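You operate a simulated robot arm through the tools that you are given. There is no shell and no other tool.

Carry out the task below with a simulated robot arm. There is one attempt and no reset: what you move stays moved.

JOB
Wipe the crumbs and the jam smear off the bar with the check cloth.
Fine: first move the red cup on to the round coaster; lay the cloth back. Set down upright: what you pick out. What is to be rubbed or washed off counts as gone when no trace of it is left.

The check looks at the end state, three seconds after you hand in, the way a careful person would. Anything else that was tipped, shoved, dropped, spilled or broken makes it a failure. Flat cloth is picked up by pressing the open fingertips on it (5 to 10 N) and closing them slowly along it; thin cloth reads only 2 to 8 mm in the jaws.

ROBOT AND FRAMES
A 6-joint arm with a fingered hand, fixed in place. Base frame: the origin is at the foot of the arm, x ahead of it, y to its left, z up; the work surface is at about z = 1020. Lengths are in mm, angles in rad, forces in N, time in s.
With the tool pointing down near the work surface it reaches from about 100 to 760 mm from the base axis. Its first joint turns from -2.897 to 2.897 rad. Payload 4 kg.
The tool frame sits at the grasp point between the pads (the TCP): z along the fingers, y along the line on which they close. The tips reach 26 mm beyond it. Largest opening 132 mm; the body of the gripper starts 73 mm behind the TCP. The gripper is a hand of 5 fingers: y runs from the thumb to the fingers, the wrist lies at [0, 0, -239] in the tool frame, and closing takes about 1.5 s.
Orientation is told as [roll, pitch, yaw] about the base's x, y, z axes, in that order, counted from this pose: with the fingers straight down and closing along the base's y, the tool's x points along the base's -x, its y along +y and its z along -z.

CONTROLS
- The arm moves only by the tool arm_command. Its argument "deltas" is one flat list of numbers, 6 for each row, row after row: the turn, a rotation vector about the tool's x, y, z in rad, then the shift along the tool's x, y, z in mm. In form: [ax, ay, az, dx, dy, dz, ax, ay, az, dx, dy, dz, ...]. A call has 1 to 20 rows; each row shifts and turns the commanded pose from where the row before left it, along the tool's axes as they then stand. "grip" is the closure in counts, from 0 (fully open) to 255 (shut), set as the call begins (left out, the last holds). Each row takes 0.2 s and may step no farther than 50 mm and 0.15 rad from the row before; otherwise, or with a gripper value out of range, the whole call is refused. A pose out of reach is approached as far as the arm can. The call stops where the force on the tool passes 40 N (or 10 N more than at its start, if that is more) or the arm is blocked; 0.2 s more then pass. Each finger travels about 45 mm/s and halts on what it meets, pressing with about 29 N; the grip force reading is that of the motor and also rises with nothing between the fingers. The clock runs only during rows and for 0.2 s after the last one: add rows that do not move to give the fingers time. The reply holds the time, the measured pose of the TCP, the force on the tool along the base axes, the opening and the grip force, in the units named above and with some noise, with the torque about the TCP (base axes, N m) and any sound that the robot's microphone picked up, and new pictures: "show" is both (left out), scene, wrist or none.
- Cameras (640 x 400 px; columns grow to the right, rows downward): "scene" is fixed at [400.2, -649, 1752.5]; the picture's right is [1.00, -0.07, 0.00], its down [-0.05, -0.73, -0.68] and it looks along [0.05, 0.68, -0.74] (base axes); focal length 375 px, centre (320, 200). "wrist" rides on the gripper at [84, 2, -97] in the tool frame; the picture's right is [-0.02, 1.00, 0.00], its down [-0.75, -0.02, -0.66] and it looks along [-0.66, -0.01, 0.75] (tool axes); focal length 270 px, centre (320, 200). There is no depth. A picture from a camera that has moved, and an enlarged one, comes with that camera's place and axes in the base frame and with its lens.
- finger_targets(finger1, finger2, finger3, finger4, thumb_bend): sets how far each is bent, from 0 (flat) to 100 (curled in); at 30 the hand is open as for a grip, at 70 the pads meet at the TCP. One left out holds its place. A second passes; each finger stops where it meets its share of the squeeze, and holds until it gets a number again. A gripper value or a shape takes the hand back. It gives what a move gives, with no picture; readings hold the bend of each and the force on the fingers (four entries, about 0 where the hand has none), thumb and palm.
- preshape(shape): the hand has 5 fingers and takes this shape, open, in about a second: jaw (thumb against the fingers, like two jaws); tri (thumb and two fingers); tip (a fingertip pinch); poke (one finger out to press); point (the index stretched); flat (the hand flat); cup (the hand cupped); fist (a fist). The gripper value then closes the fingers along that shape, each until it touches; the sizes above hold for jaw. It gives what a move gives, with no picture.
- close_up(camera, box): a new picture of the part [left, top, right, bottom] of that camera's present view, enlarged. It takes no simulated time.
- close_job(): hands the job in; it is judged then, once.

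Nothing tells you positions but the pictures and the camera data. Unless the task says otherwise, let go and move clear before handing in.

The tools are called as a command line: name --argument value ..., lists and objects as JSON in quotes. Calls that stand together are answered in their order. arm_command: Moves the arm, as the interface text tells. Its arguments: {"type":"object","properties":{"deltas":{"type":"array","items":{"type":"number"}},"grip":{"type":"number"},"show":{"type":"string","enum":["both","scene","wrist","none"]}},"required":["deltas"]} The other tools are called the same way: preshape (shape) gives the hand a shape; finger_targets (finger1, finger2, finger3, finger4, thumb_bend) moves the fingers one by one; close_up (camera, box) takes an enlarged picture of a part of a camera's view; close_job () hands the job in.

At the start:

```text
time: 0.0
ee_pos: [381.7, 202.8, 1264.6]
orientation: [0.0, 0.001, -0.002]
wrist_force: [-0.6, 0.3, 0.2]
wrist_torque: [0.03, -0.01, -0.01]
width: 131.7
grasp_force: 0.1
shape: jaw
bend: [30.0, 30.0, 30.0, 30.0, 30.0]
finger forces: [0.1, 0.1, 0.0, 0.0, 0.0, 0.0]
```

scene: 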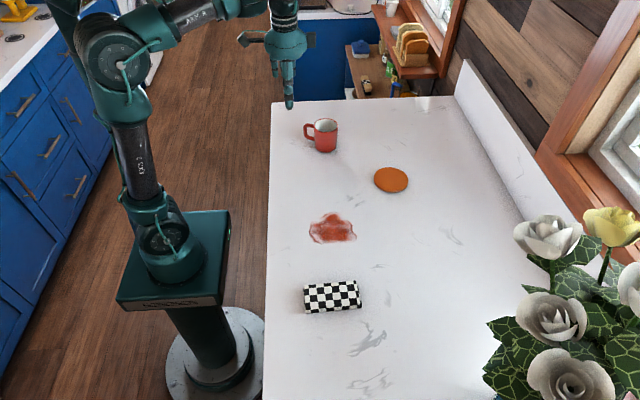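
wrist: 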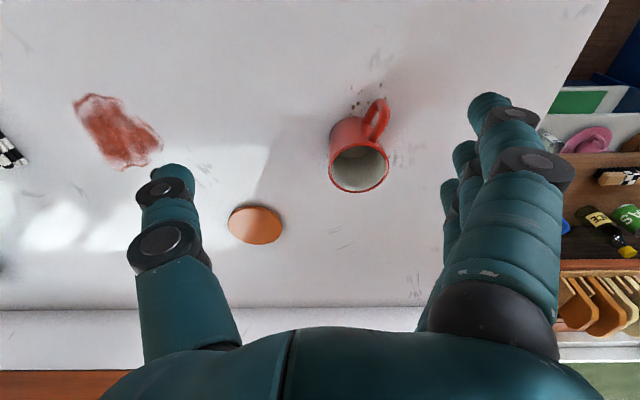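

I see a red cup, an orange round coaster, a jam smear and a folded check cloth on the bar, with crumbs apparently near the cup. I'll look at them enlarged first to get positions.

close_up --camera "scene" --box '[260, 90, 440, 202]'

close_up --camera "scene" --box '[260, 200, 440, 312]'

close_up --camera "wrist" --box '[220, 40, 460, 190]'

close_up --camera "wrist" --box '[0, 50, 240, 200]'

```text
3.56 times, centred on (350, 146) of scene
camera zoom: at [400.2, -649.0, 1752.5], right [1.0, -0.07, 0.0], down [-0.05, -0.73, -0.68], along [0.05, 0.68, -0.74], focal length 1332 px, centre (213, 392)
```

zoom: 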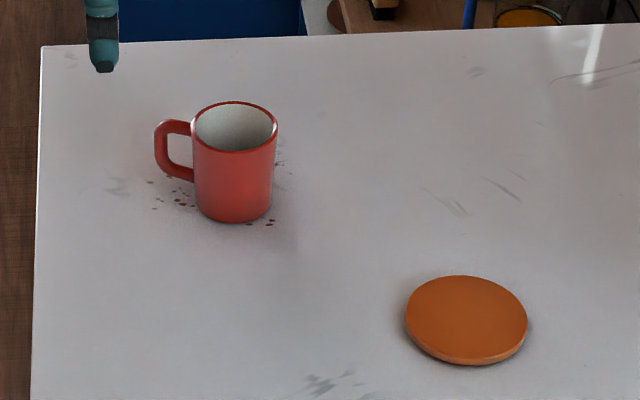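

```text
3.56 times, centred on (350, 256) of scene
camera zoom: at [400.2, -649.0, 1752.5], right [1.0, -0.07, 0.0], down [-0.05, -0.73, -0.68], along [0.05, 0.68, -0.74], focal length 1332 px, centre (213, 1)
```

zoom: 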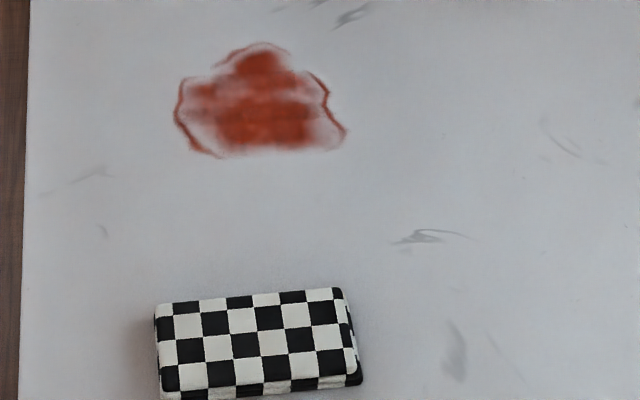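

```text
2.67 times, centred on (340, 115) of wrist
camera zoom: at [295.7, 204.7, 1360.5], right [0.02, 1.0, 0.0], down [0.75, -0.02, 0.66], along [0.66, -0.01, -0.75], focal length 721 px, centre (267, 427)
```

zoom: 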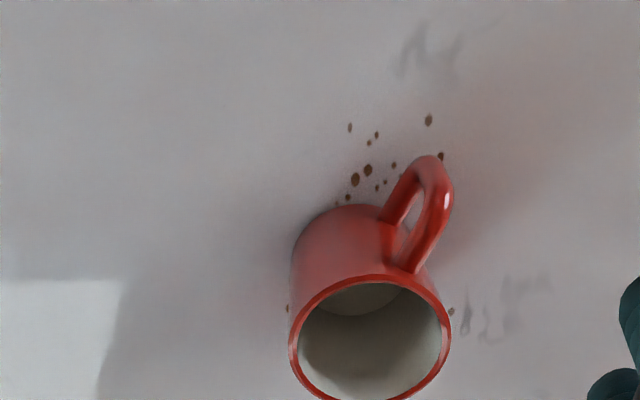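

```text
2.67 times, centred on (120, 125) of wrist
camera zoom: at [295.7, 204.7, 1360.5], right [0.02, 1.0, 0.0], down [0.75, -0.02, 0.66], along [0.66, -0.01, -0.75], focal length 721 px, centre (853, 400)
```

zoom: 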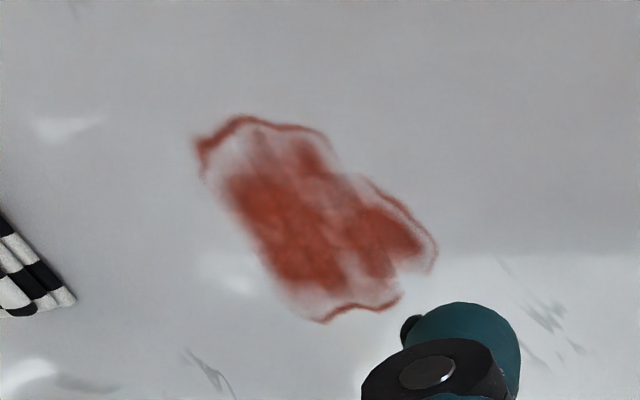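

The cup stands at about (481, 244), with its handle toward -x/+y, about 80 mm tall. The coaster is near (648, 82), the jam at x 415–533, y -118 to -19, and crumbs lie around the cup. I'll move above the cup and turn so the fingers close across the handle direction.

arm_command --deltas '[0, 0, 0, -33, 13.7, 20, 0, 0, 0, -33, 13.7, 20, 0, 0, 0, -33, 13.7, 20, 0, 0, 0.13, 0, 0, 0, 0, 0, 0.13, 0, 0, 0, 0, 0, 0.13, 0, 0, 0, 0, 0, 0.13, 0, 0, 0, 0, 0, 0, 0, 0, 0]'

close_up --camera "scene" --box '[280, 260, 400, 335]'

close_up --camera "scene" --box '[270, 60, 430, 160]'

```text
time: 1.8
ee_pos: [479.2, 242.7, 1203.0]
orientation: [0.0, 0.0, -0.522]
wrist_force: [0.1, -0.2, -0.4]
wrist_torque: [0.01, 0.04, 0.02]
width: 131.8
grasp_force: 0.1
shape: jaw
bend: [30.0, 30.0, 30.0, 30.0, 30.0]
finger forces: [0.1, 0.1, 0.0, 0.1, 0.0, 0.2]
camera wrist: at [406.6, 287.2, 1299.6], right [0.52, 0.86, 0.0], down [0.64, -0.39, 0.66], along [0.56, -0.34, -0.75], focal length 270 px, centre (320, 200)
```

scene: 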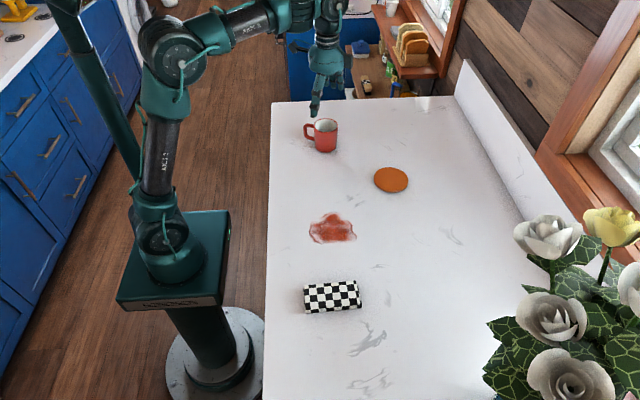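
wrist: 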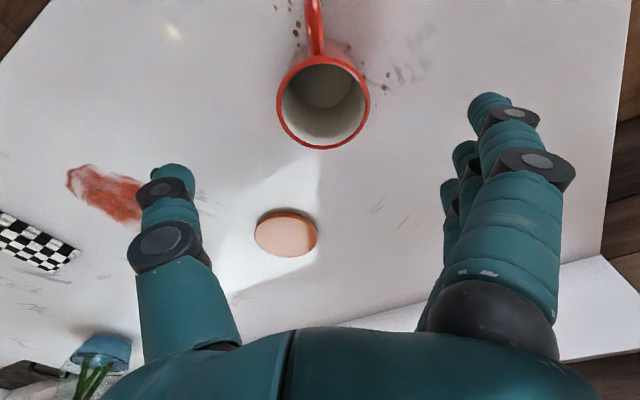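

```text
5.33 times, centred on (340, 298) of scene
camera zoom: at [400.2, -649.0, 1752.5], right [1.0, -0.07, 0.0], down [-0.05, -0.73, -0.68], along [0.05, 0.68, -0.74], focal length 1998 px, centre (213, -320)
```

zoom: 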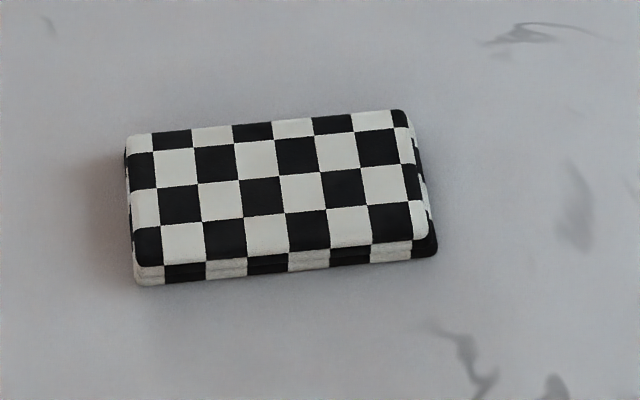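

```text
4.00 times, centred on (350, 110) of scene
camera zoom: at [400.2, -649.0, 1752.5], right [1.0, -0.07, 0.0], down [-0.05, -0.73, -0.68], along [0.05, 0.68, -0.74], focal length 1498 px, centre (200, 560)
```

zoom: 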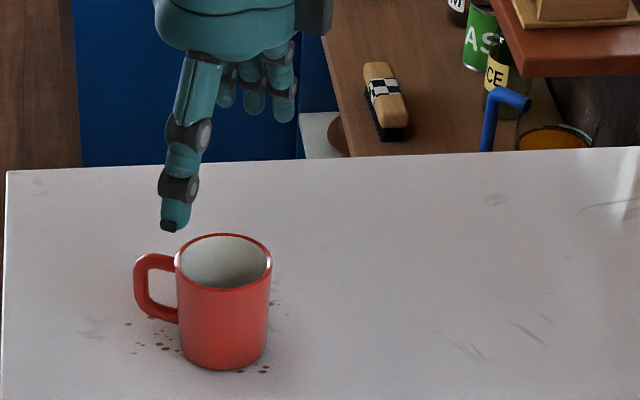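

The hand is centred over the cup with the handle out of the closing line. I'll lower it round the cup and look before closing.

arm_command --deltas '[0, 0, 0, 2, 0, 34, 0, 0, 0, 0, 0, 34, 0, 0, 0, 0, 0, 34, 0, 0, 0, 0, 0, 34, 0, 0, 0, 0, 0, 0]'

close_up --camera "scene" --box '[270, 60, 430, 160]'

```text
time: 3.0
ee_pos: [474.9, 242.7, 1066.2]
orientation: [0.001, 0.0, -0.519]
wrist_force: [-0.2, -0.1, -0.5]
wrist_torque: [0.0, -0.02, 0.01]
width: 131.7
grasp_force: 0.1
shape: jaw
bend: [30.0, 30.0, 30.0, 30.0, 30.0]
finger forces: [0.1, 0.0, 0.0, 0.0, 0.0, 0.0]
camera wrist: at [402.6, 286.9, 1162.9], right [0.51, 0.86, 0.0], down [0.65, -0.39, 0.66], along [0.56, -0.34, -0.75], focal length 270 px, centre (320, 200)
```

scene: 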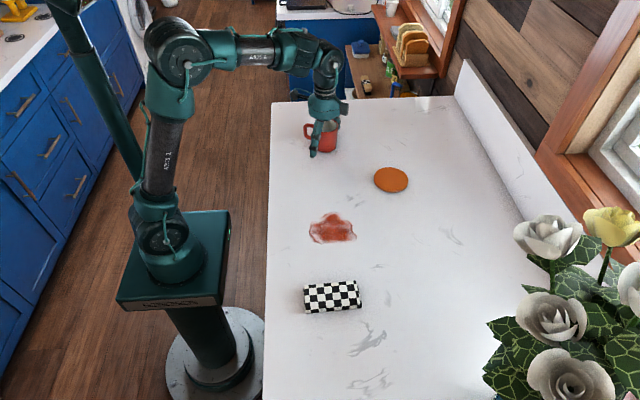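
wrist: 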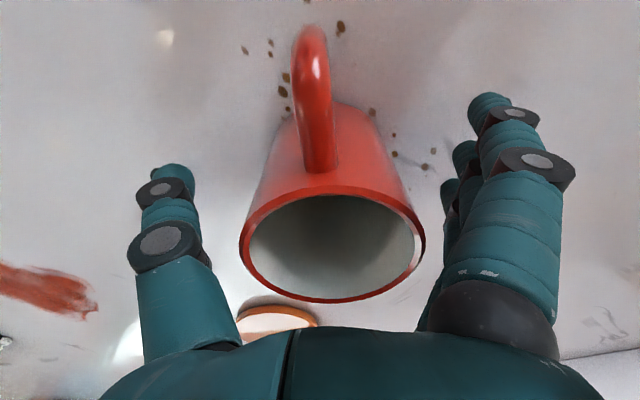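

```text
4.00 times, centred on (350, 110) of scene
camera zoom: at [400.2, -649.0, 1752.5], right [1.0, -0.07, 0.0], down [-0.05, -0.73, -0.68], along [0.05, 0.68, -0.74], focal length 1498 px, centre (200, 560)
```

zoom: 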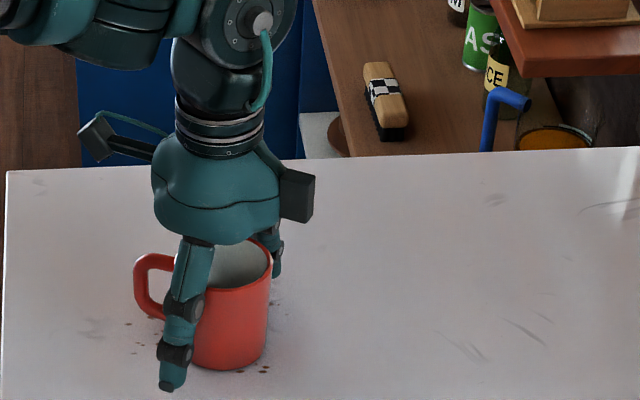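

The cup sits about 4 mm toward the finger side of the hand's centre. I'll shift that much and close on it.

arm_command --deltas '[0, 0, 0, 0, 4, 0]' --show "none"

arm_command --deltas '[0, 0, 0, 0, 0, 0, 0, 0, 0, 0, 0, 0, 0, 0, 0, 0, 0, 0, 0, 0, 0, 0, 0, 0, 0, 0, 0, 0, 0, 0, 0, 0, 0, 0, 0, 0, 0, 0, 0, 0, 0, 0, 0, 0, 0, 0, 0, 0]' --grip 200

close_up --camera "scene" --box '[270, 60, 430, 160]'

```text
time: 3.4
ee_pos: [479.3, 246.2, 1067.4]
orientation: [0.0, 0.0, -0.519]
wrist_force: [-0.1, -0.4, -0.6]
wrist_torque: [-0.03, -0.01, 0.0]
width: 131.7
grasp_force: 0.0
shape: jaw
bend: [30.0, 30.0, 30.0, 30.0, 30.0]
finger forces: [0.1, 0.0, 0.1, 0.0, 0.0, 0.0]
```

```text
time: 5.2
ee_pos: [480.2, 246.8, 1067.1]
orientation: [-0.001, 0.0, -0.521]
wrist_force: [0.1, -0.3, 0.9]
wrist_torque: [-0.01, -0.01, -0.01]
width: 49.5
grasp_force: 28.9
shape: jaw
bend: [72.0, 73.0, 73.0, 73.0, 70.0]
finger forces: [5.1, 6.4, 6.8, 6.4, 25.1, 0.0]
camera wrist: at [405.8, 290.6, 1164.1], right [0.51, 0.86, 0.0], down [0.65, -0.39, 0.66], along [0.56, -0.34, -0.75], focal length 270 px, centre (320, 200)
```

scene: 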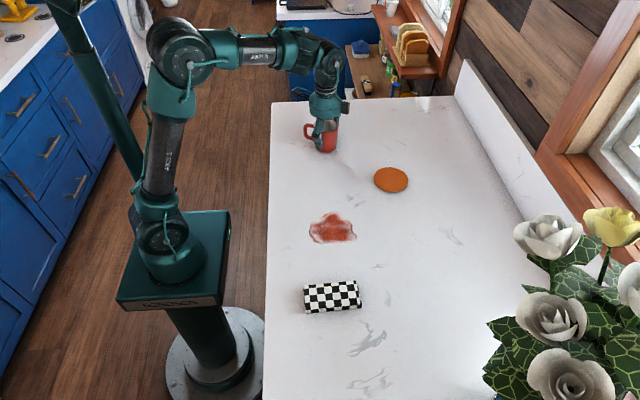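
wrist: 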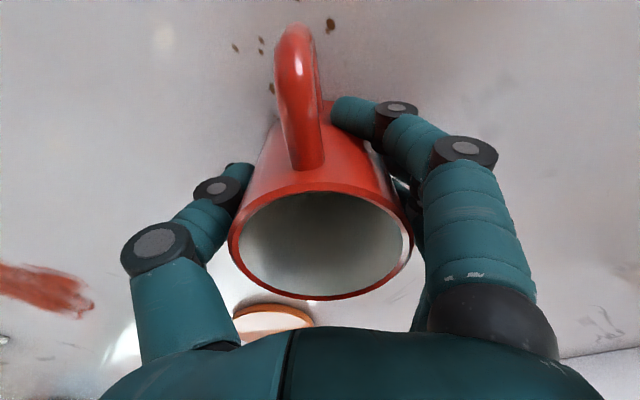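

```text
4.00 times, centred on (350, 110) of scene
camera zoom: at [400.2, -649.0, 1752.5], right [1.0, -0.07, 0.0], down [-0.05, -0.73, -0.68], along [0.05, 0.68, -0.74], focal length 1498 px, centre (200, 560)
```

zoom: 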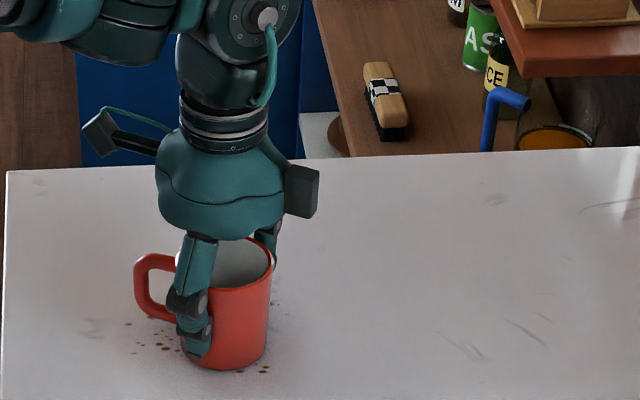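

The cup is held firmly with the handle free. I'll lift it straight up and check.

arm_command --deltas '[0, 0, 0, 0, 0, -10, 0, 0, 0, 0, 0, -20, 0, 0, 0, 0, 0, -25, 0, 0, 0, 0, 0, -25, 0, 0, 0, 0, 0, 0]'

close_up --camera "scene" --box '[270, 60, 430, 160]'

```text
time: 6.4
ee_pos: [479.0, 245.3, 1150.2]
orientation: [0.0, -0.001, -0.52]
wrist_force: [-0.1, 0.8, -2.3]
wrist_torque: [-0.01, -0.01, -0.04]
width: 49.2
grasp_force: 28.8
shape: jaw
bend: [72.0, 73.0, 73.0, 73.0, 70.0]
finger forces: [5.1, 6.7, 7.0, 6.6, 24.8, 0.0]
camera wrist: at [405.3, 289.7, 1246.6], right [0.51, 0.86, 0.0], down [0.65, -0.39, 0.66], along [0.56, -0.34, -0.75], focal length 270 px, centre (320, 200)
```

scene: 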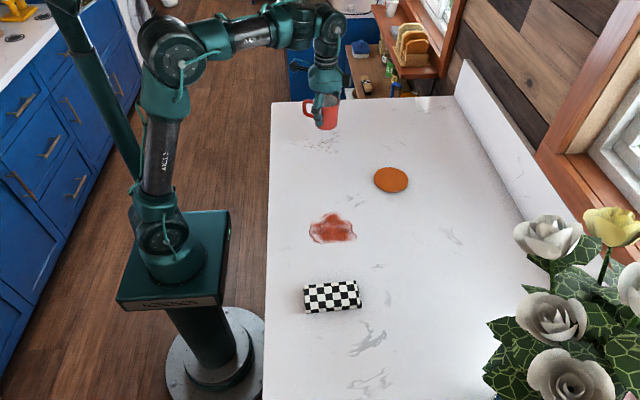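
wrist: 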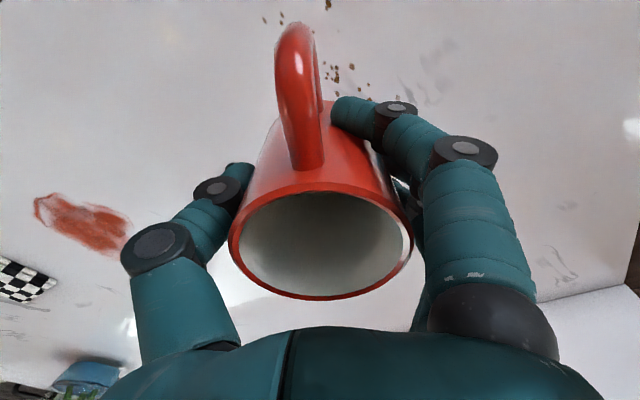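

```text
4.00 times, centred on (350, 110) of scene
camera zoom: at [400.2, -649.0, 1752.5], right [1.0, -0.07, 0.0], down [-0.05, -0.73, -0.68], along [0.05, 0.68, -0.74], focal length 1498 px, centre (200, 560)
```

zoom: 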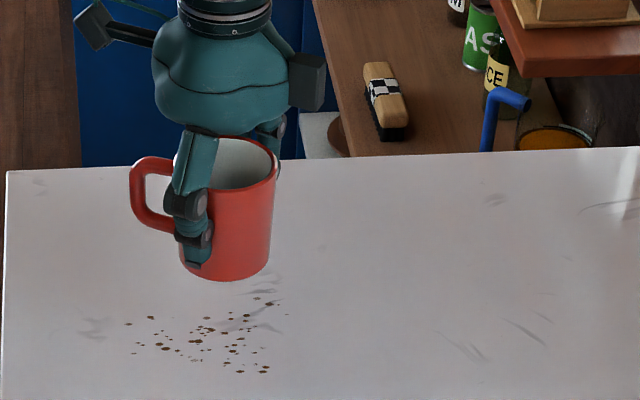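

The cup is up and the crumbs under it are visible (x 408–538, y 210–302). Next I carry the cup to above the coaster.

arm_command --deltas '[0, 0, 0, -15, -3.8, 0, 0, 0, 0, -32.5, -8.25, 0, 0, 0, 0, -32.5, -8.25, 0, 0, 0, 0, -32.5, -8.25, 0, 0, 0, 0, -32.5, -8.25, 0, 0, 0, 0, -32.5, -8.25, 0, 0, 0, 0, -32.5, -8.25, 0, 0, 0, 0, -17.3, -4.4, 0, 0, 0, 0, 0, 0, 0, 0, 0, 0, 0, 0, 0]'

close_up --camera "scene" --box '[310, 100, 470, 200]'

```text
time: 8.6
ee_pos: [648.6, 86.1, 1148.1]
orientation: [0.0, -0.002, -0.521]
wrist_force: [0.6, 0.1, -1.9]
wrist_torque: [0.0, -0.03, 0.02]
width: 49.4
grasp_force: 29.0
shape: jaw
bend: [72.0, 73.0, 73.0, 73.0, 70.0]
finger forces: [5.6, 6.6, 7.1, 7.2, 24.8, 0.1]
camera wrist: at [574.7, 129.9, 1244.5], right [0.51, 0.86, 0.0], down [0.65, -0.39, 0.66], along [0.56, -0.34, -0.75], focal length 270 px, centre (320, 200)
```

scene: 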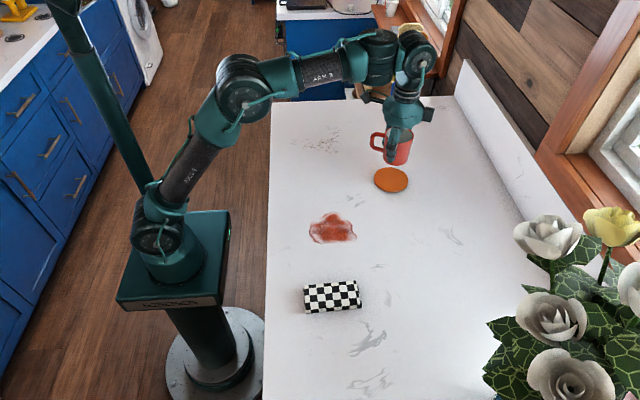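
wrist: 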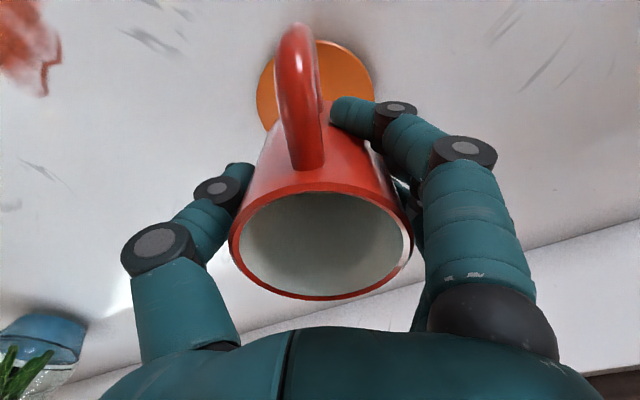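

```text
4.00 times, centred on (390, 150) of scene
camera zoom: at [400.2, -649.0, 1752.5], right [1.0, -0.07, 0.0], down [-0.05, -0.73, -0.68], along [0.05, 0.68, -0.74], focal length 1498 px, centre (40, 400)
```

zoom: 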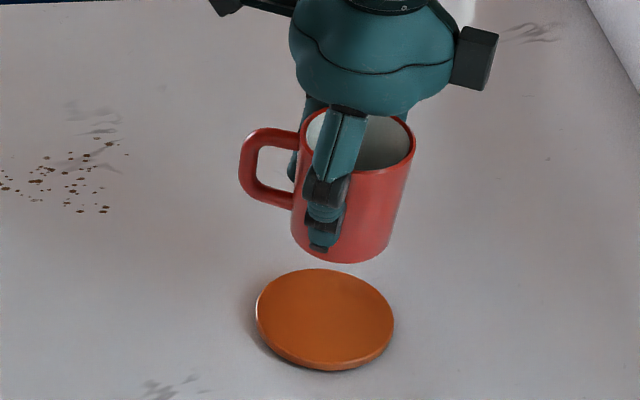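

The cup is over the coaster. I'll lower in stages and watch the force.

arm_command --deltas '[0, 0, 0, 0, 1, 20, 0, 0, 0, 0, 1, 20, 0, 0, 0, 0, 0, 15, 0, 0, 0, 0, 0, 10, 0, 0, 0, 0, 0, 4, 0, 0, 0, 0, 0, 0, 0, 0, 0, 0, 0, 0]'

close_up --camera "scene" --box '[310, 100, 470, 200]'

```text
time: 10.2
ee_pos: [649.6, 88.3, 1078.7]
orientation: [0.001, -0.002, -0.521]
wrist_force: [-0.7, 0.3, -1.9]
wrist_torque: [-0.01, -0.01, 0.0]
width: 49.5
grasp_force: 29.2
shape: jaw
bend: [72.0, 73.0, 73.0, 73.0, 70.0]
finger forces: [5.5, 6.6, 7.1, 7.3, 24.8, 0.0]
camera wrist: at [576.0, 131.3, 1176.4], right [0.51, 0.86, 0.0], down [0.65, -0.39, 0.66], along [0.56, -0.34, -0.75], focal length 270 px, centre (320, 200)
```

scene: 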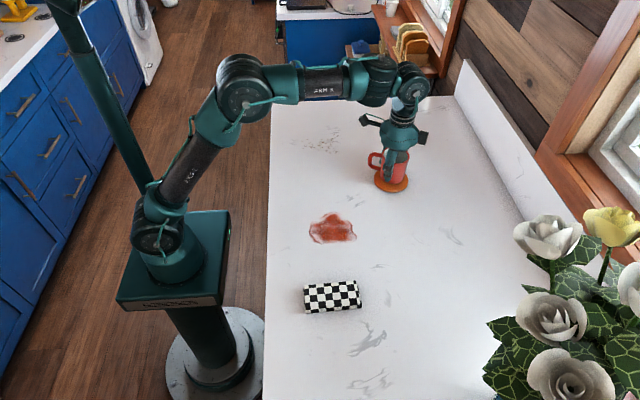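
wrist: 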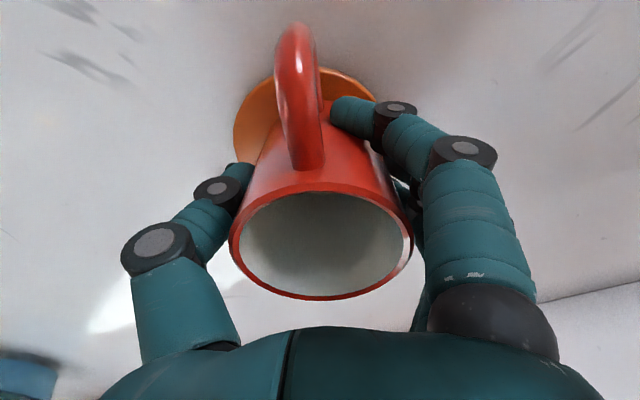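

```text
4.00 times, centred on (390, 150) of scene
camera zoom: at [400.2, -649.0, 1752.5], right [1.0, -0.07, 0.0], down [-0.05, -0.73, -0.68], along [0.05, 0.68, -0.74], focal length 1498 px, centre (40, 400)
```

zoom: 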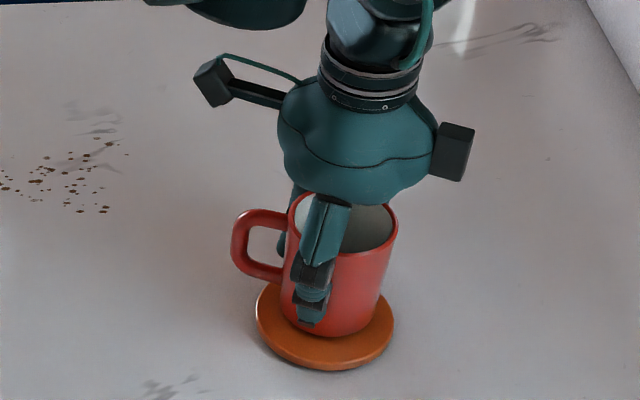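

The cup's base is about 5 mm too far in +y on the coaster and still a few mm above it. I'll correct that and lower the rest in small steps.

arm_command --deltas '[0, 0, 0, -0.8, -5, 0, 0, 0, 0, 0, 0, 2, 0, 0, 0, 0, 0, 2, 0, 0, 0, 0, 0, 0]'

close_up --camera "scene" --box '[350, 130, 430, 205]'

```text
time: 11.2
ee_pos: [649.0, 82.5, 1076.8]
orientation: [0.002, -0.003, -0.522]
wrist_force: [-3.1, 0.1, 27.6]
wrist_torque: [-0.06, 0.06, 0.02]
width: 49.4
grasp_force: 29.6
shape: jaw
bend: [73.0, 74.0, 73.0, 73.0, 71.0]
finger forces: [6.6, 8.1, 7.9, 7.3, 29.7, 0.0]
camera wrist: at [574.6, 126.5, 1173.2], right [0.51, 0.86, 0.0], down [0.64, -0.39, 0.66], along [0.57, -0.34, -0.75], focal length 270 px, centre (320, 200)
```

scene: 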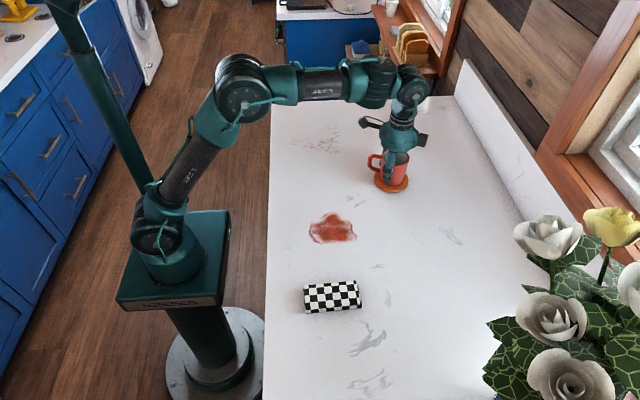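
wrist: 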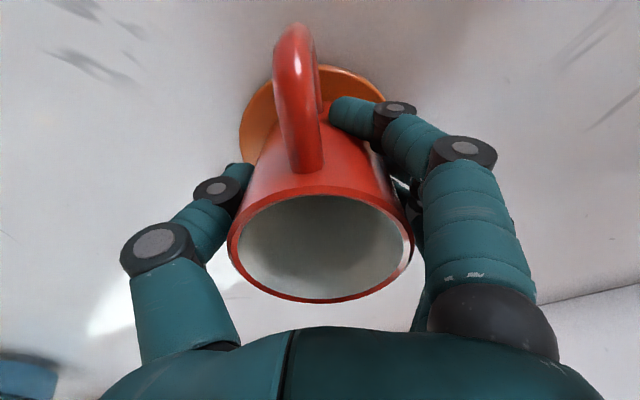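

```text
5.33 times, centred on (390, 168) of scene
camera zoom: at [400.2, -649.0, 1752.5], right [1.0, -0.07, 0.0], down [-0.05, -0.73, -0.68], along [0.05, 0.68, -0.74], focal length 1998 px, centre (-53, 373)
```

zoom: 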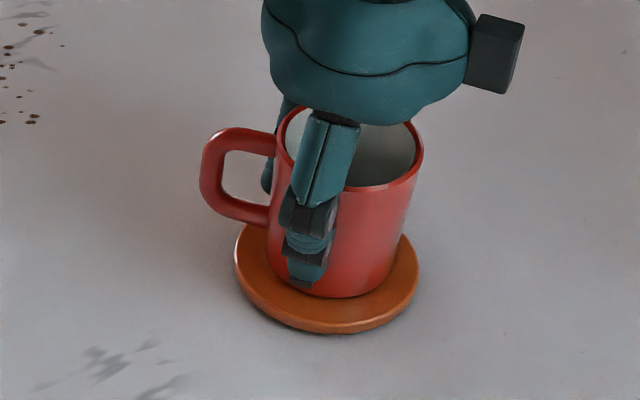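

The cup is resting on the coaster (about 28 N down). I'll ease off the press, then open the hand.

arm_command --deltas '[0, 0, 0, 0, 0, -1.5, 0, 0, 0, 0, 0, 0]' --show "none"

```text
time: 11.8
ee_pos: [647.8, 82.8, 1076.4]
orientation: [0.002, -0.002, -0.521]
wrist_force: [1.7, 0.0, 25.7]
wrist_torque: [-0.02, -0.07, 0.01]
width: 49.4
grasp_force: 29.1
shape: jaw
bend: [73.0, 74.0, 73.0, 73.0, 71.0]
finger forces: [6.0, 8.0, 8.6, 8.8, 28.6, 0.1]
```

arm_command --deltas '[0, 0, 0, 0, 0, -1, 0, 0, 0, 0, 0, 0]' --show "none"

```text
time: 12.4
ee_pos: [648.5, 82.2, 1077.8]
orientation: [0.0, 0.0, -0.521]
wrist_force: [2.3, 1.1, 12.7]
wrist_torque: [0.07, -0.14, -0.03]
width: 49.0
grasp_force: 29.1
shape: jaw
bend: [73.0, 74.0, 73.0, 73.0, 71.0]
finger forces: [6.1, 8.1, 8.6, 9.1, 27.5, 0.1]
```

The press has eased to about 13 N, so one small step more and then I open the hand fully.

arm_command --deltas '[0, 0, 0, 0, 0, -0.7, 0, 0, 0, 0, 0, 0]' --show "none"

arm_command --deltas '[0, 0, 0, 0, 0, 0, 0, 0, 0, 0, 0, 0, 0, 0, 0, 0, 0, 0, 0, 0, 0, 0, 0, 0, 0, 0, 0, 0, 0, 0, 0, 0, 0, 0, 0, 0, 0, 0, 0, 0, 0, 0]' --grip 0

close_up --camera "scene" --box '[350, 130, 430, 205]'

```text
time: 13.0
ee_pos: [647.1, 82.7, 1076.6]
orientation: [-0.002, 0.002, -0.52]
wrist_force: [0.0, -1.8, 4.3]
wrist_torque: [0.02, -0.08, 0.0]
width: 49.6
grasp_force: 29.0
shape: jaw
bend: [73.0, 74.0, 73.0, 73.0, 70.0]
finger forces: [5.9, 7.7, 8.2, 8.4, 28.6, 0.0]
```

```text
time: 14.6
ee_pos: [648.7, 83.8, 1078.1]
orientation: [0.001, 0.0, -0.519]
wrist_force: [-0.3, 0.6, 0.3]
wrist_torque: [0.03, -0.01, 0.04]
width: 131.7
grasp_force: 0.2
shape: jaw
bend: [30.0, 30.0, 30.0, 30.0, 30.0]
finger forces: [0.0, 0.0, 0.0, 0.0, 0.1, 0.1]
camera wrist: at [574.9, 126.9, 1174.9], right [0.51, 0.86, 0.0], down [0.65, -0.39, 0.66], along [0.56, -0.34, -0.75], focal length 270 px, centre (320, 200)
```

scene: 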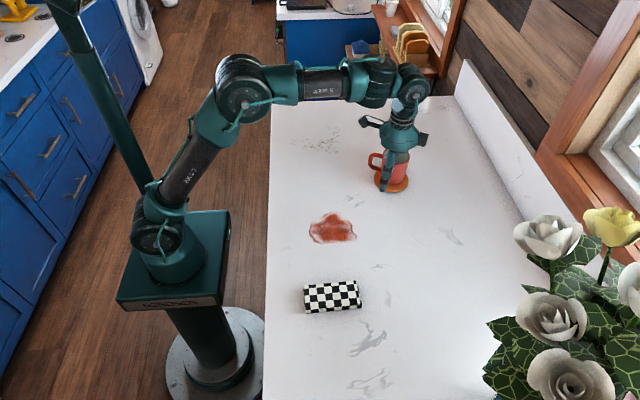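
wrist: 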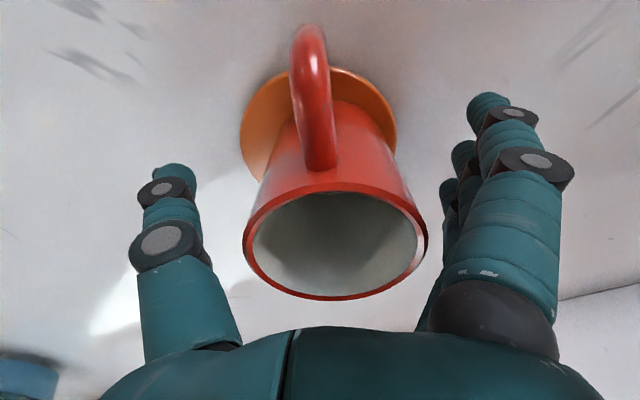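

```text
5.33 times, centred on (390, 168) of scene
camera zoom: at [400.2, -649.0, 1752.5], right [1.0, -0.07, 0.0], down [-0.05, -0.73, -0.68], along [0.05, 0.68, -0.74], focal length 1998 px, centre (-53, 373)
```

zoom: 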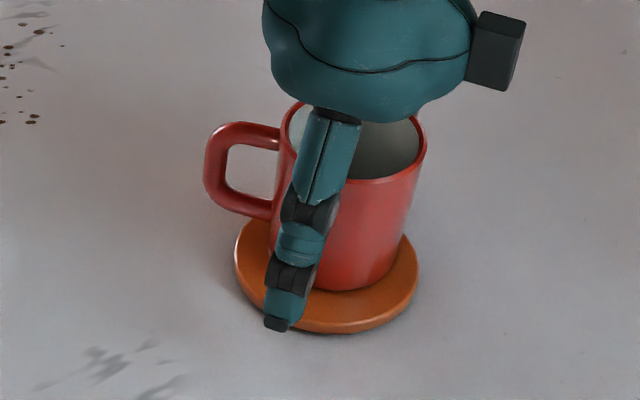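

The cup is released and stands on the coaster. I'll rise straight up and check its placement.

arm_command --deltas '[0, 0, 0, 0, 0, -20, 0, 0, 0, 0, 0, -35, 0, 0, 0, 0, 0, -45, 0, 0, 0, 0, 0, -45, 0, 0, 0, 0, 0, 0]'

close_up --camera "scene" --box '[350, 130, 430, 205]'

```text
time: 15.8
ee_pos: [648.5, 81.6, 1225.3]
orientation: [-0.002, 0.001, -0.52]
wrist_force: [0.6, -1.0, -0.5]
wrist_torque: [0.04, 0.01, 0.04]
width: 132.0
grasp_force: 0.1
shape: jaw
bend: [30.0, 30.0, 30.0, 30.0, 30.0]
finger forces: [0.0, 0.0, 0.0, 0.0, 0.1, 0.1]
camera wrist: at [574.5, 124.8, 1321.4], right [0.51, 0.86, 0.0], down [0.65, -0.39, 0.66], along [0.56, -0.34, -0.75], focal length 270 px, centre (320, 200)
```

scene: 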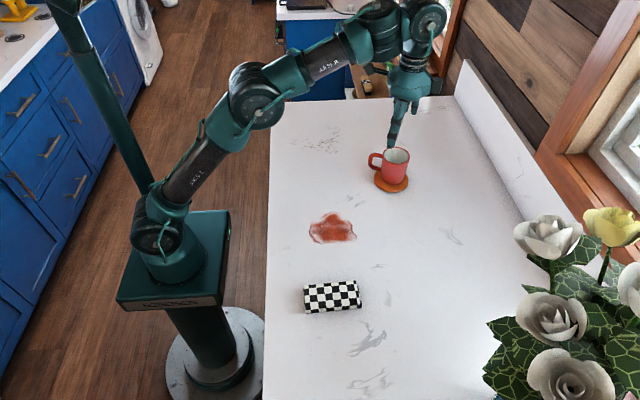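
wrist: 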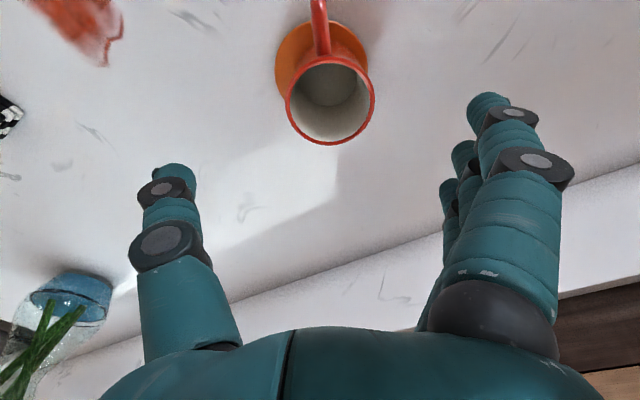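

```text
5.33 times, centred on (390, 168) of scene
camera zoom: at [400.2, -649.0, 1752.5], right [1.0, -0.07, 0.0], down [-0.05, -0.73, -0.68], along [0.05, 0.68, -0.74], focal length 1998 px, centre (-53, 373)
```

zoom: 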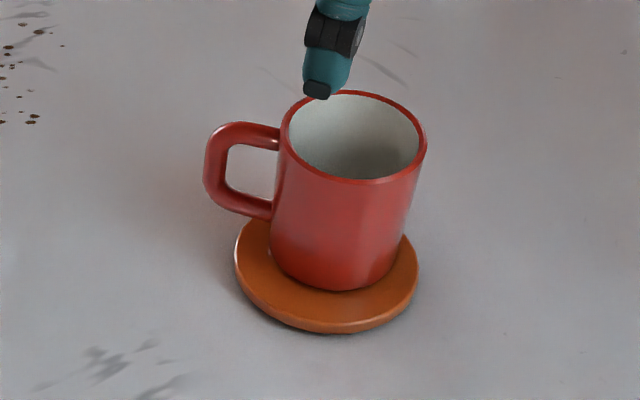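

The cup stands upright on the coaster. Next I move over the folded cloth (about 112 × 53 × 14 mm, centred near (453, -264)), square the hand to it, and look.

arm_command --deltas '[0, 0, 0, -0.23, -39.75, 0, 0, 0, 0, -0.23, -39.75, 0, 0, 0, 0, -0.23, -39.75, 0, 0, 0, 0, -0.23, -39.75, 0, 0, 0, 0, -0.23, -39.75, 0, 0, 0, 0, -0.23, -39.75, 0, 0, 0, 0, -0.23, -39.75, 0, 0, 0, 0, -0.23, -39.75, 0, 0, 0, 0, -0.23, -39.75, 0, 0, 0, 0, -0.23, -39.75, 0, 0, 0, -0.1425, 0, 0, 20, 0, 0, -0.1425, 0, 0, 20, 0, 0, -0.1425, 0, 0, 20, 0, 0, -0.1425, 0, 0, 15, 0, 0, 0, 0, 0, 0]'

close_up --camera "wrist" --box '[200, 60, 440, 210]'

close_up --camera "scene" --box '[280, 230, 400, 305]'

```text
time: 19.0
ee_pos: [452.8, -263.9, 1148.5]
orientation: [0.0, -0.001, 0.049]
wrist_force: [0.5, -0.2, 0.4]
wrist_torque: [-0.01, 0.0, -0.01]
width: 131.8
grasp_force: 0.0
shape: jaw
bend: [30.0, 30.0, 30.0, 30.0, 30.0]
finger forces: [0.0, 0.0, 0.0, 0.0, 0.0, 0.0]
camera wrist: at [368.0, -266.9, 1244.4], right [-0.03, 1.0, 0.0], down [0.75, 0.02, 0.66], along [0.66, 0.02, -0.75], focal length 270 px, centre (320, 200)
```

scene: 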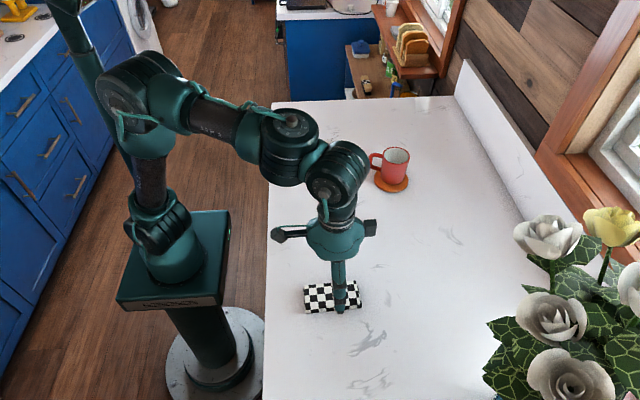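
wrist: 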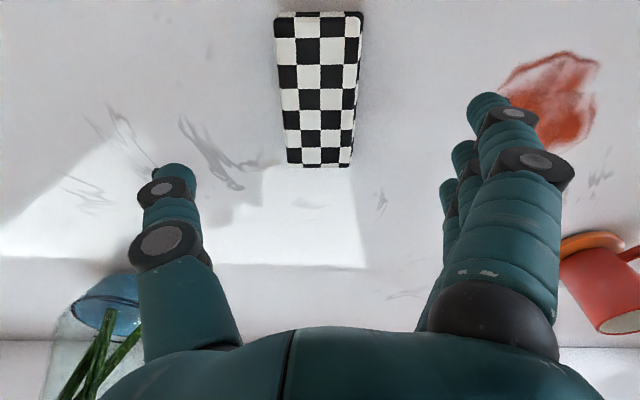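

```text
2.67 times, centred on (320, 135) of wrist
camera zoom: at [368.0, -266.9, 1244.4], right [-0.03, 1.0, 0.0], down [0.75, 0.02, 0.66], along [0.66, 0.02, -0.75], focal length 721 px, centre (320, 373)
```

zoom: 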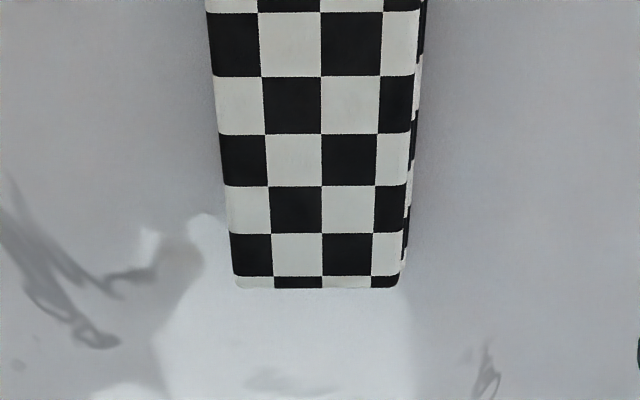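

```text
5.33 times, centred on (340, 268) of scene
camera zoom: at [400.2, -649.0, 1752.5], right [1.0, -0.07, 0.0], down [-0.05, -0.73, -0.68], along [0.05, 0.68, -0.74], focal length 1998 px, centre (213, -160)
```

zoom: 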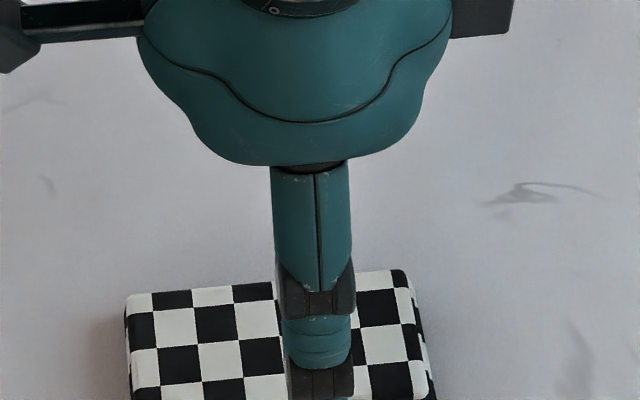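

The cloth is centred under the hand and square to it (about 119 × 56 mm, yaw about 0.04). I'll lower the open fingers on either side of it, tips just above the bar.

arm_command --deltas '[0, 0, 0, 0, 0, 34, 0, 0, 0, 0, 0, 34, 0, 0, 0, 0, 0, 20, 0, 0, 0, 0, 0, 8, 0, 0, 0, 0, 0, 0]'

close_up --camera "scene" --box '[280, 245, 400, 320]'

```text
time: 20.2
ee_pos: [453.3, -264.0, 1052.8]
orientation: [0.0, 0.001, 0.05]
wrist_force: [-0.1, 0.2, 0.0]
wrist_torque: [0.0, 0.01, -0.05]
width: 132.0
grasp_force: 0.0
shape: jaw
bend: [30.0, 30.0, 30.0, 30.0, 30.0]
finger forces: [0.0, 0.0, 0.0, 0.0, 0.0, 0.0]
camera wrist: at [367.1, -266.2, 1148.9], right [-0.03, 1.0, 0.0], down [0.75, 0.02, 0.66], along [0.66, 0.02, -0.75], focal length 270 px, centre (320, 200)
```

scene: 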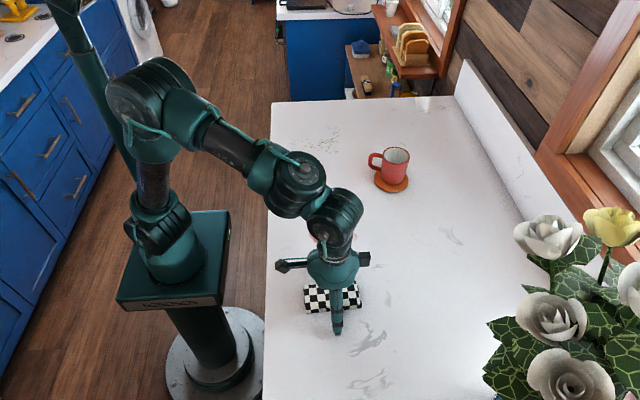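
wrist: 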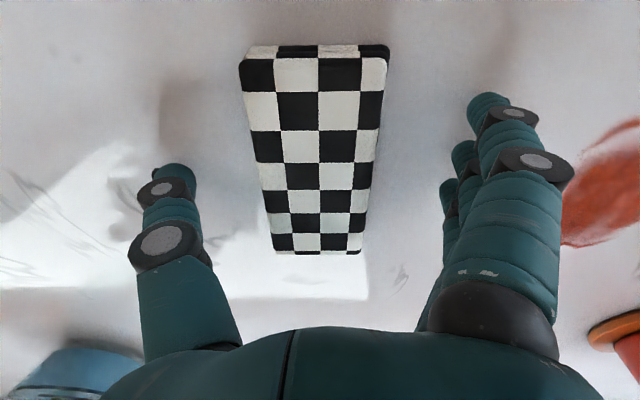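

```text
5.33 times, centred on (340, 282) of scene
camera zoom: at [400.2, -649.0, 1752.5], right [1.0, -0.07, 0.0], down [-0.05, -0.73, -0.68], along [0.05, 0.68, -0.74], focal length 1998 px, centre (213, -240)
```

zoom: 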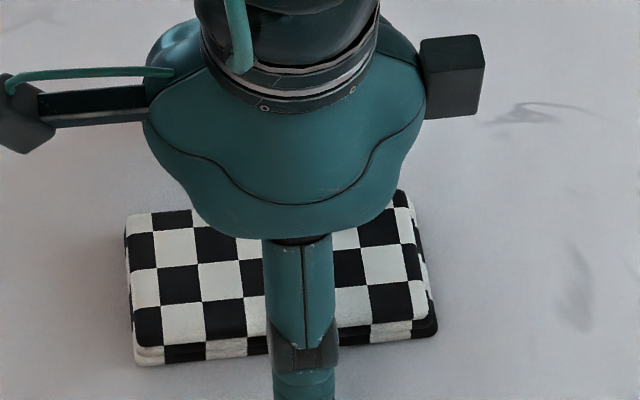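

Fingers straddle the cloth without contact. I'll close part way and check tip height.

arm_command --deltas '[0, 0, 0, 0, 0, 0, 0, 0, 0, 0, 0, 0, 0, 0, 0, 0, 0, 0, 0, 0, 0, 0, 0, 0]' --grip 115

close_up --camera "scene" --box '[280, 265, 400, 340]'

```text
time: 21.2
ee_pos: [452.1, -264.2, 1052.0]
orientation: [0.0, -0.001, 0.05]
wrist_force: [0.4, -0.7, 0.1]
wrist_torque: [0.01, 0.0, 0.01]
width: 73.4
grasp_force: 0.0
shape: jaw
bend: [72.0, 72.0, 72.0, 72.0, 70.0]
finger forces: [0.1, 0.0, 0.0, 0.0, 0.0, 0.1]
camera wrist: at [367.1, -266.2, 1149.1], right [-0.03, 1.0, 0.0], down [0.75, 0.02, 0.66], along [0.66, 0.02, -0.75], focal length 270 px, centre (320, 200)
```

scene: 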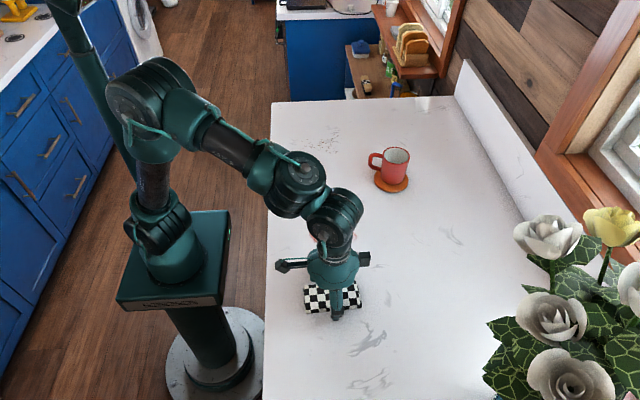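
wrist: 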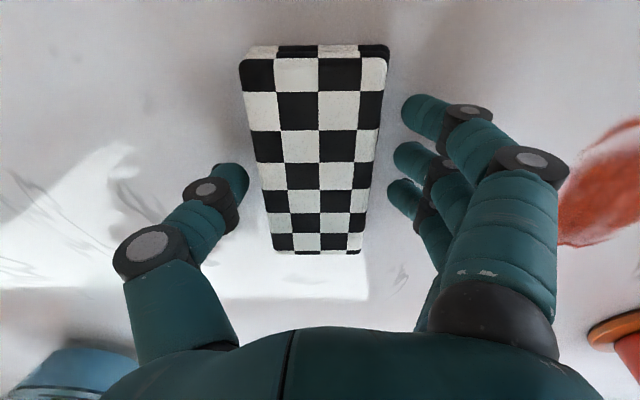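

```text
5.33 times, centred on (340, 302) of scene
camera zoom: at [400.2, -649.0, 1752.5], right [1.0, -0.07, 0.0], down [-0.05, -0.73, -0.68], along [0.05, 0.68, -0.74], focal length 1998 px, centre (213, -347)
```

zoom: 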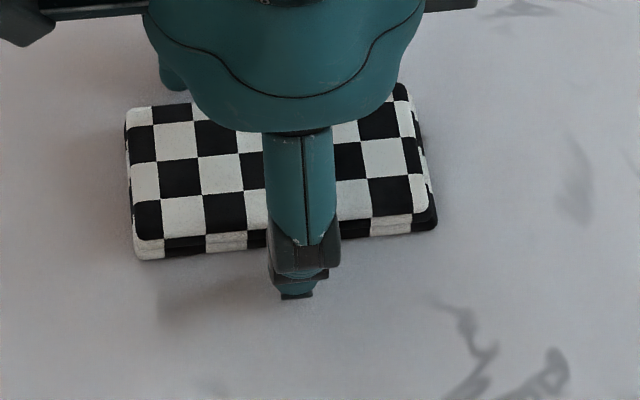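

Tips are level with the cloth's sides and clear of the bar. I'll close onto it gently.

arm_command --deltas '[0, 0, 0, 0, 0, 0, 0, 0, 0, 0, 0, 0, 0, 0, 0, 0, 0, 0, 0, 0, 0, 0, 0, 0]' --grip 165

close_up --camera "scene" --box '[280, 265, 400, 340]'

```text
time: 22.2
ee_pos: [452.7, -262.7, 1053.2]
orientation: [-0.001, 0.0, 0.047]
wrist_force: [0.2, -0.2, 0.2]
wrist_torque: [0.02, 0.03, -0.03]
width: 54.4
grasp_force: 29.3
shape: jaw
bend: [73.0, 73.0, 73.0, 73.0, 70.0]
finger forces: [6.4, 6.8, 6.6, 6.7, 26.3, 0.0]
camera wrist: at [367.1, -266.2, 1149.0], right [-0.03, 1.0, 0.0], down [0.75, 0.02, 0.66], along [0.66, 0.02, -0.75], focal length 270 px, centre (320, 200)
```

scene: 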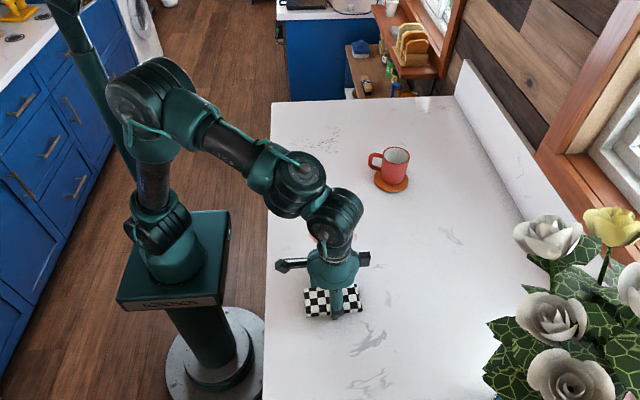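
wrist: 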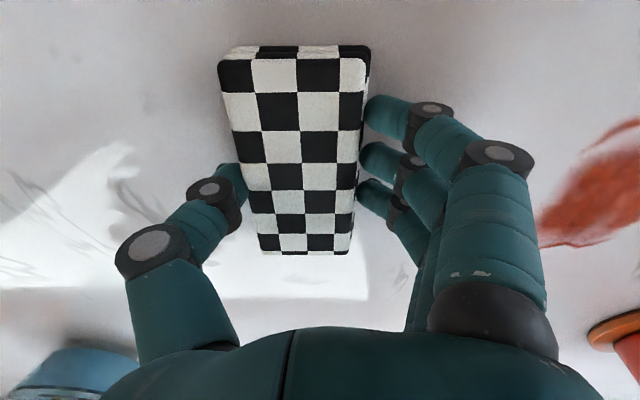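

```text
5.33 times, centred on (340, 302) of scene
camera zoom: at [400.2, -649.0, 1752.5], right [1.0, -0.07, 0.0], down [-0.05, -0.73, -0.68], along [0.05, 0.68, -0.74], focal length 1998 px, centre (213, -347)
```

zoom: 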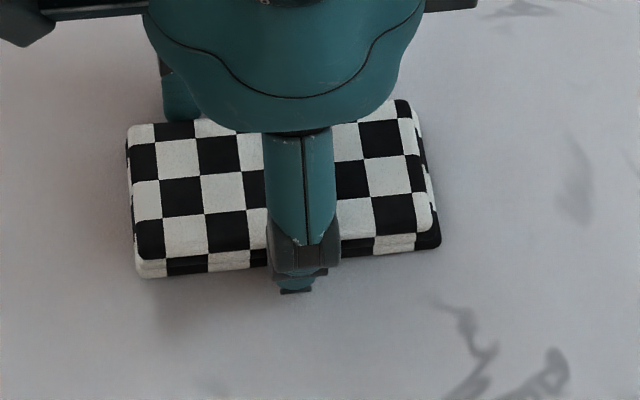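

The cloth pad is held (54 mm, 29 N). I'll lift it and check it hangs level.

arm_command --deltas '[0, 0, 0, 0, 0, -10, 0, 0, 0, 0, 0, -20, 0, 0, 0, 0, 0, -20, 0, 0, 0, 0, 0, 0]'

close_up --camera "scene" --box '[280, 250, 400, 325]'

```text
time: 23.2
ee_pos: [453.3, -265.8, 1101.3]
orientation: [0.001, 0.001, 0.048]
wrist_force: [-0.1, -1.6, 0.2]
wrist_torque: [0.0, -0.02, 0.01]
width: 53.9
grasp_force: 29.0
shape: jaw
bend: [73.0, 73.0, 73.0, 73.0, 70.0]
finger forces: [6.5, 6.6, 6.6, 6.7, 26.4, 0.0]
camera wrist: at [367.9, -267.8, 1198.0], right [-0.03, 1.0, 0.0], down [0.75, 0.02, 0.66], along [0.66, 0.02, -0.75], focal length 270 px, centre (320, 200)
```

scene: 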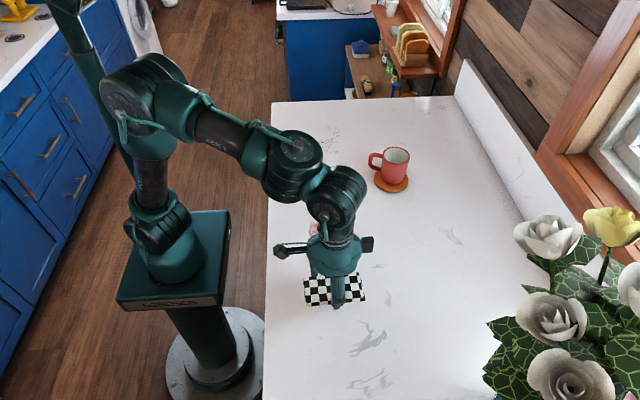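
wrist: 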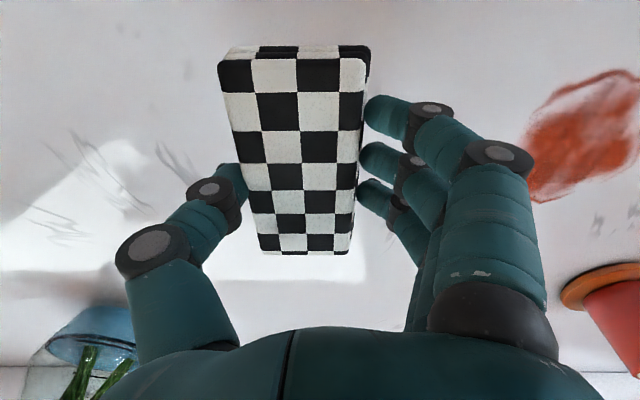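

```text
5.33 times, centred on (340, 288) of scene
camera zoom: at [400.2, -649.0, 1752.5], right [1.0, -0.07, 0.0], down [-0.05, -0.73, -0.68], along [0.05, 0.68, -0.74], focal length 1998 px, centre (213, -267)
```

zoom: 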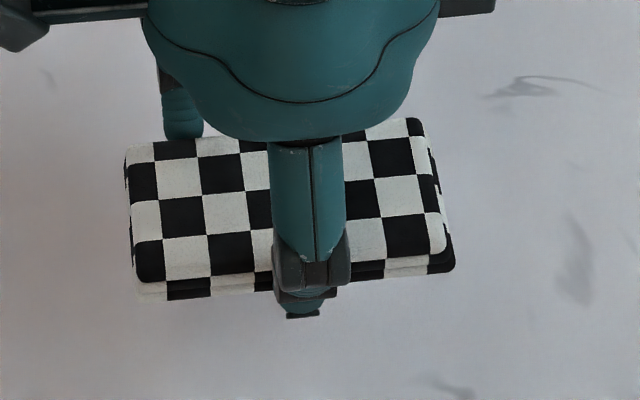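

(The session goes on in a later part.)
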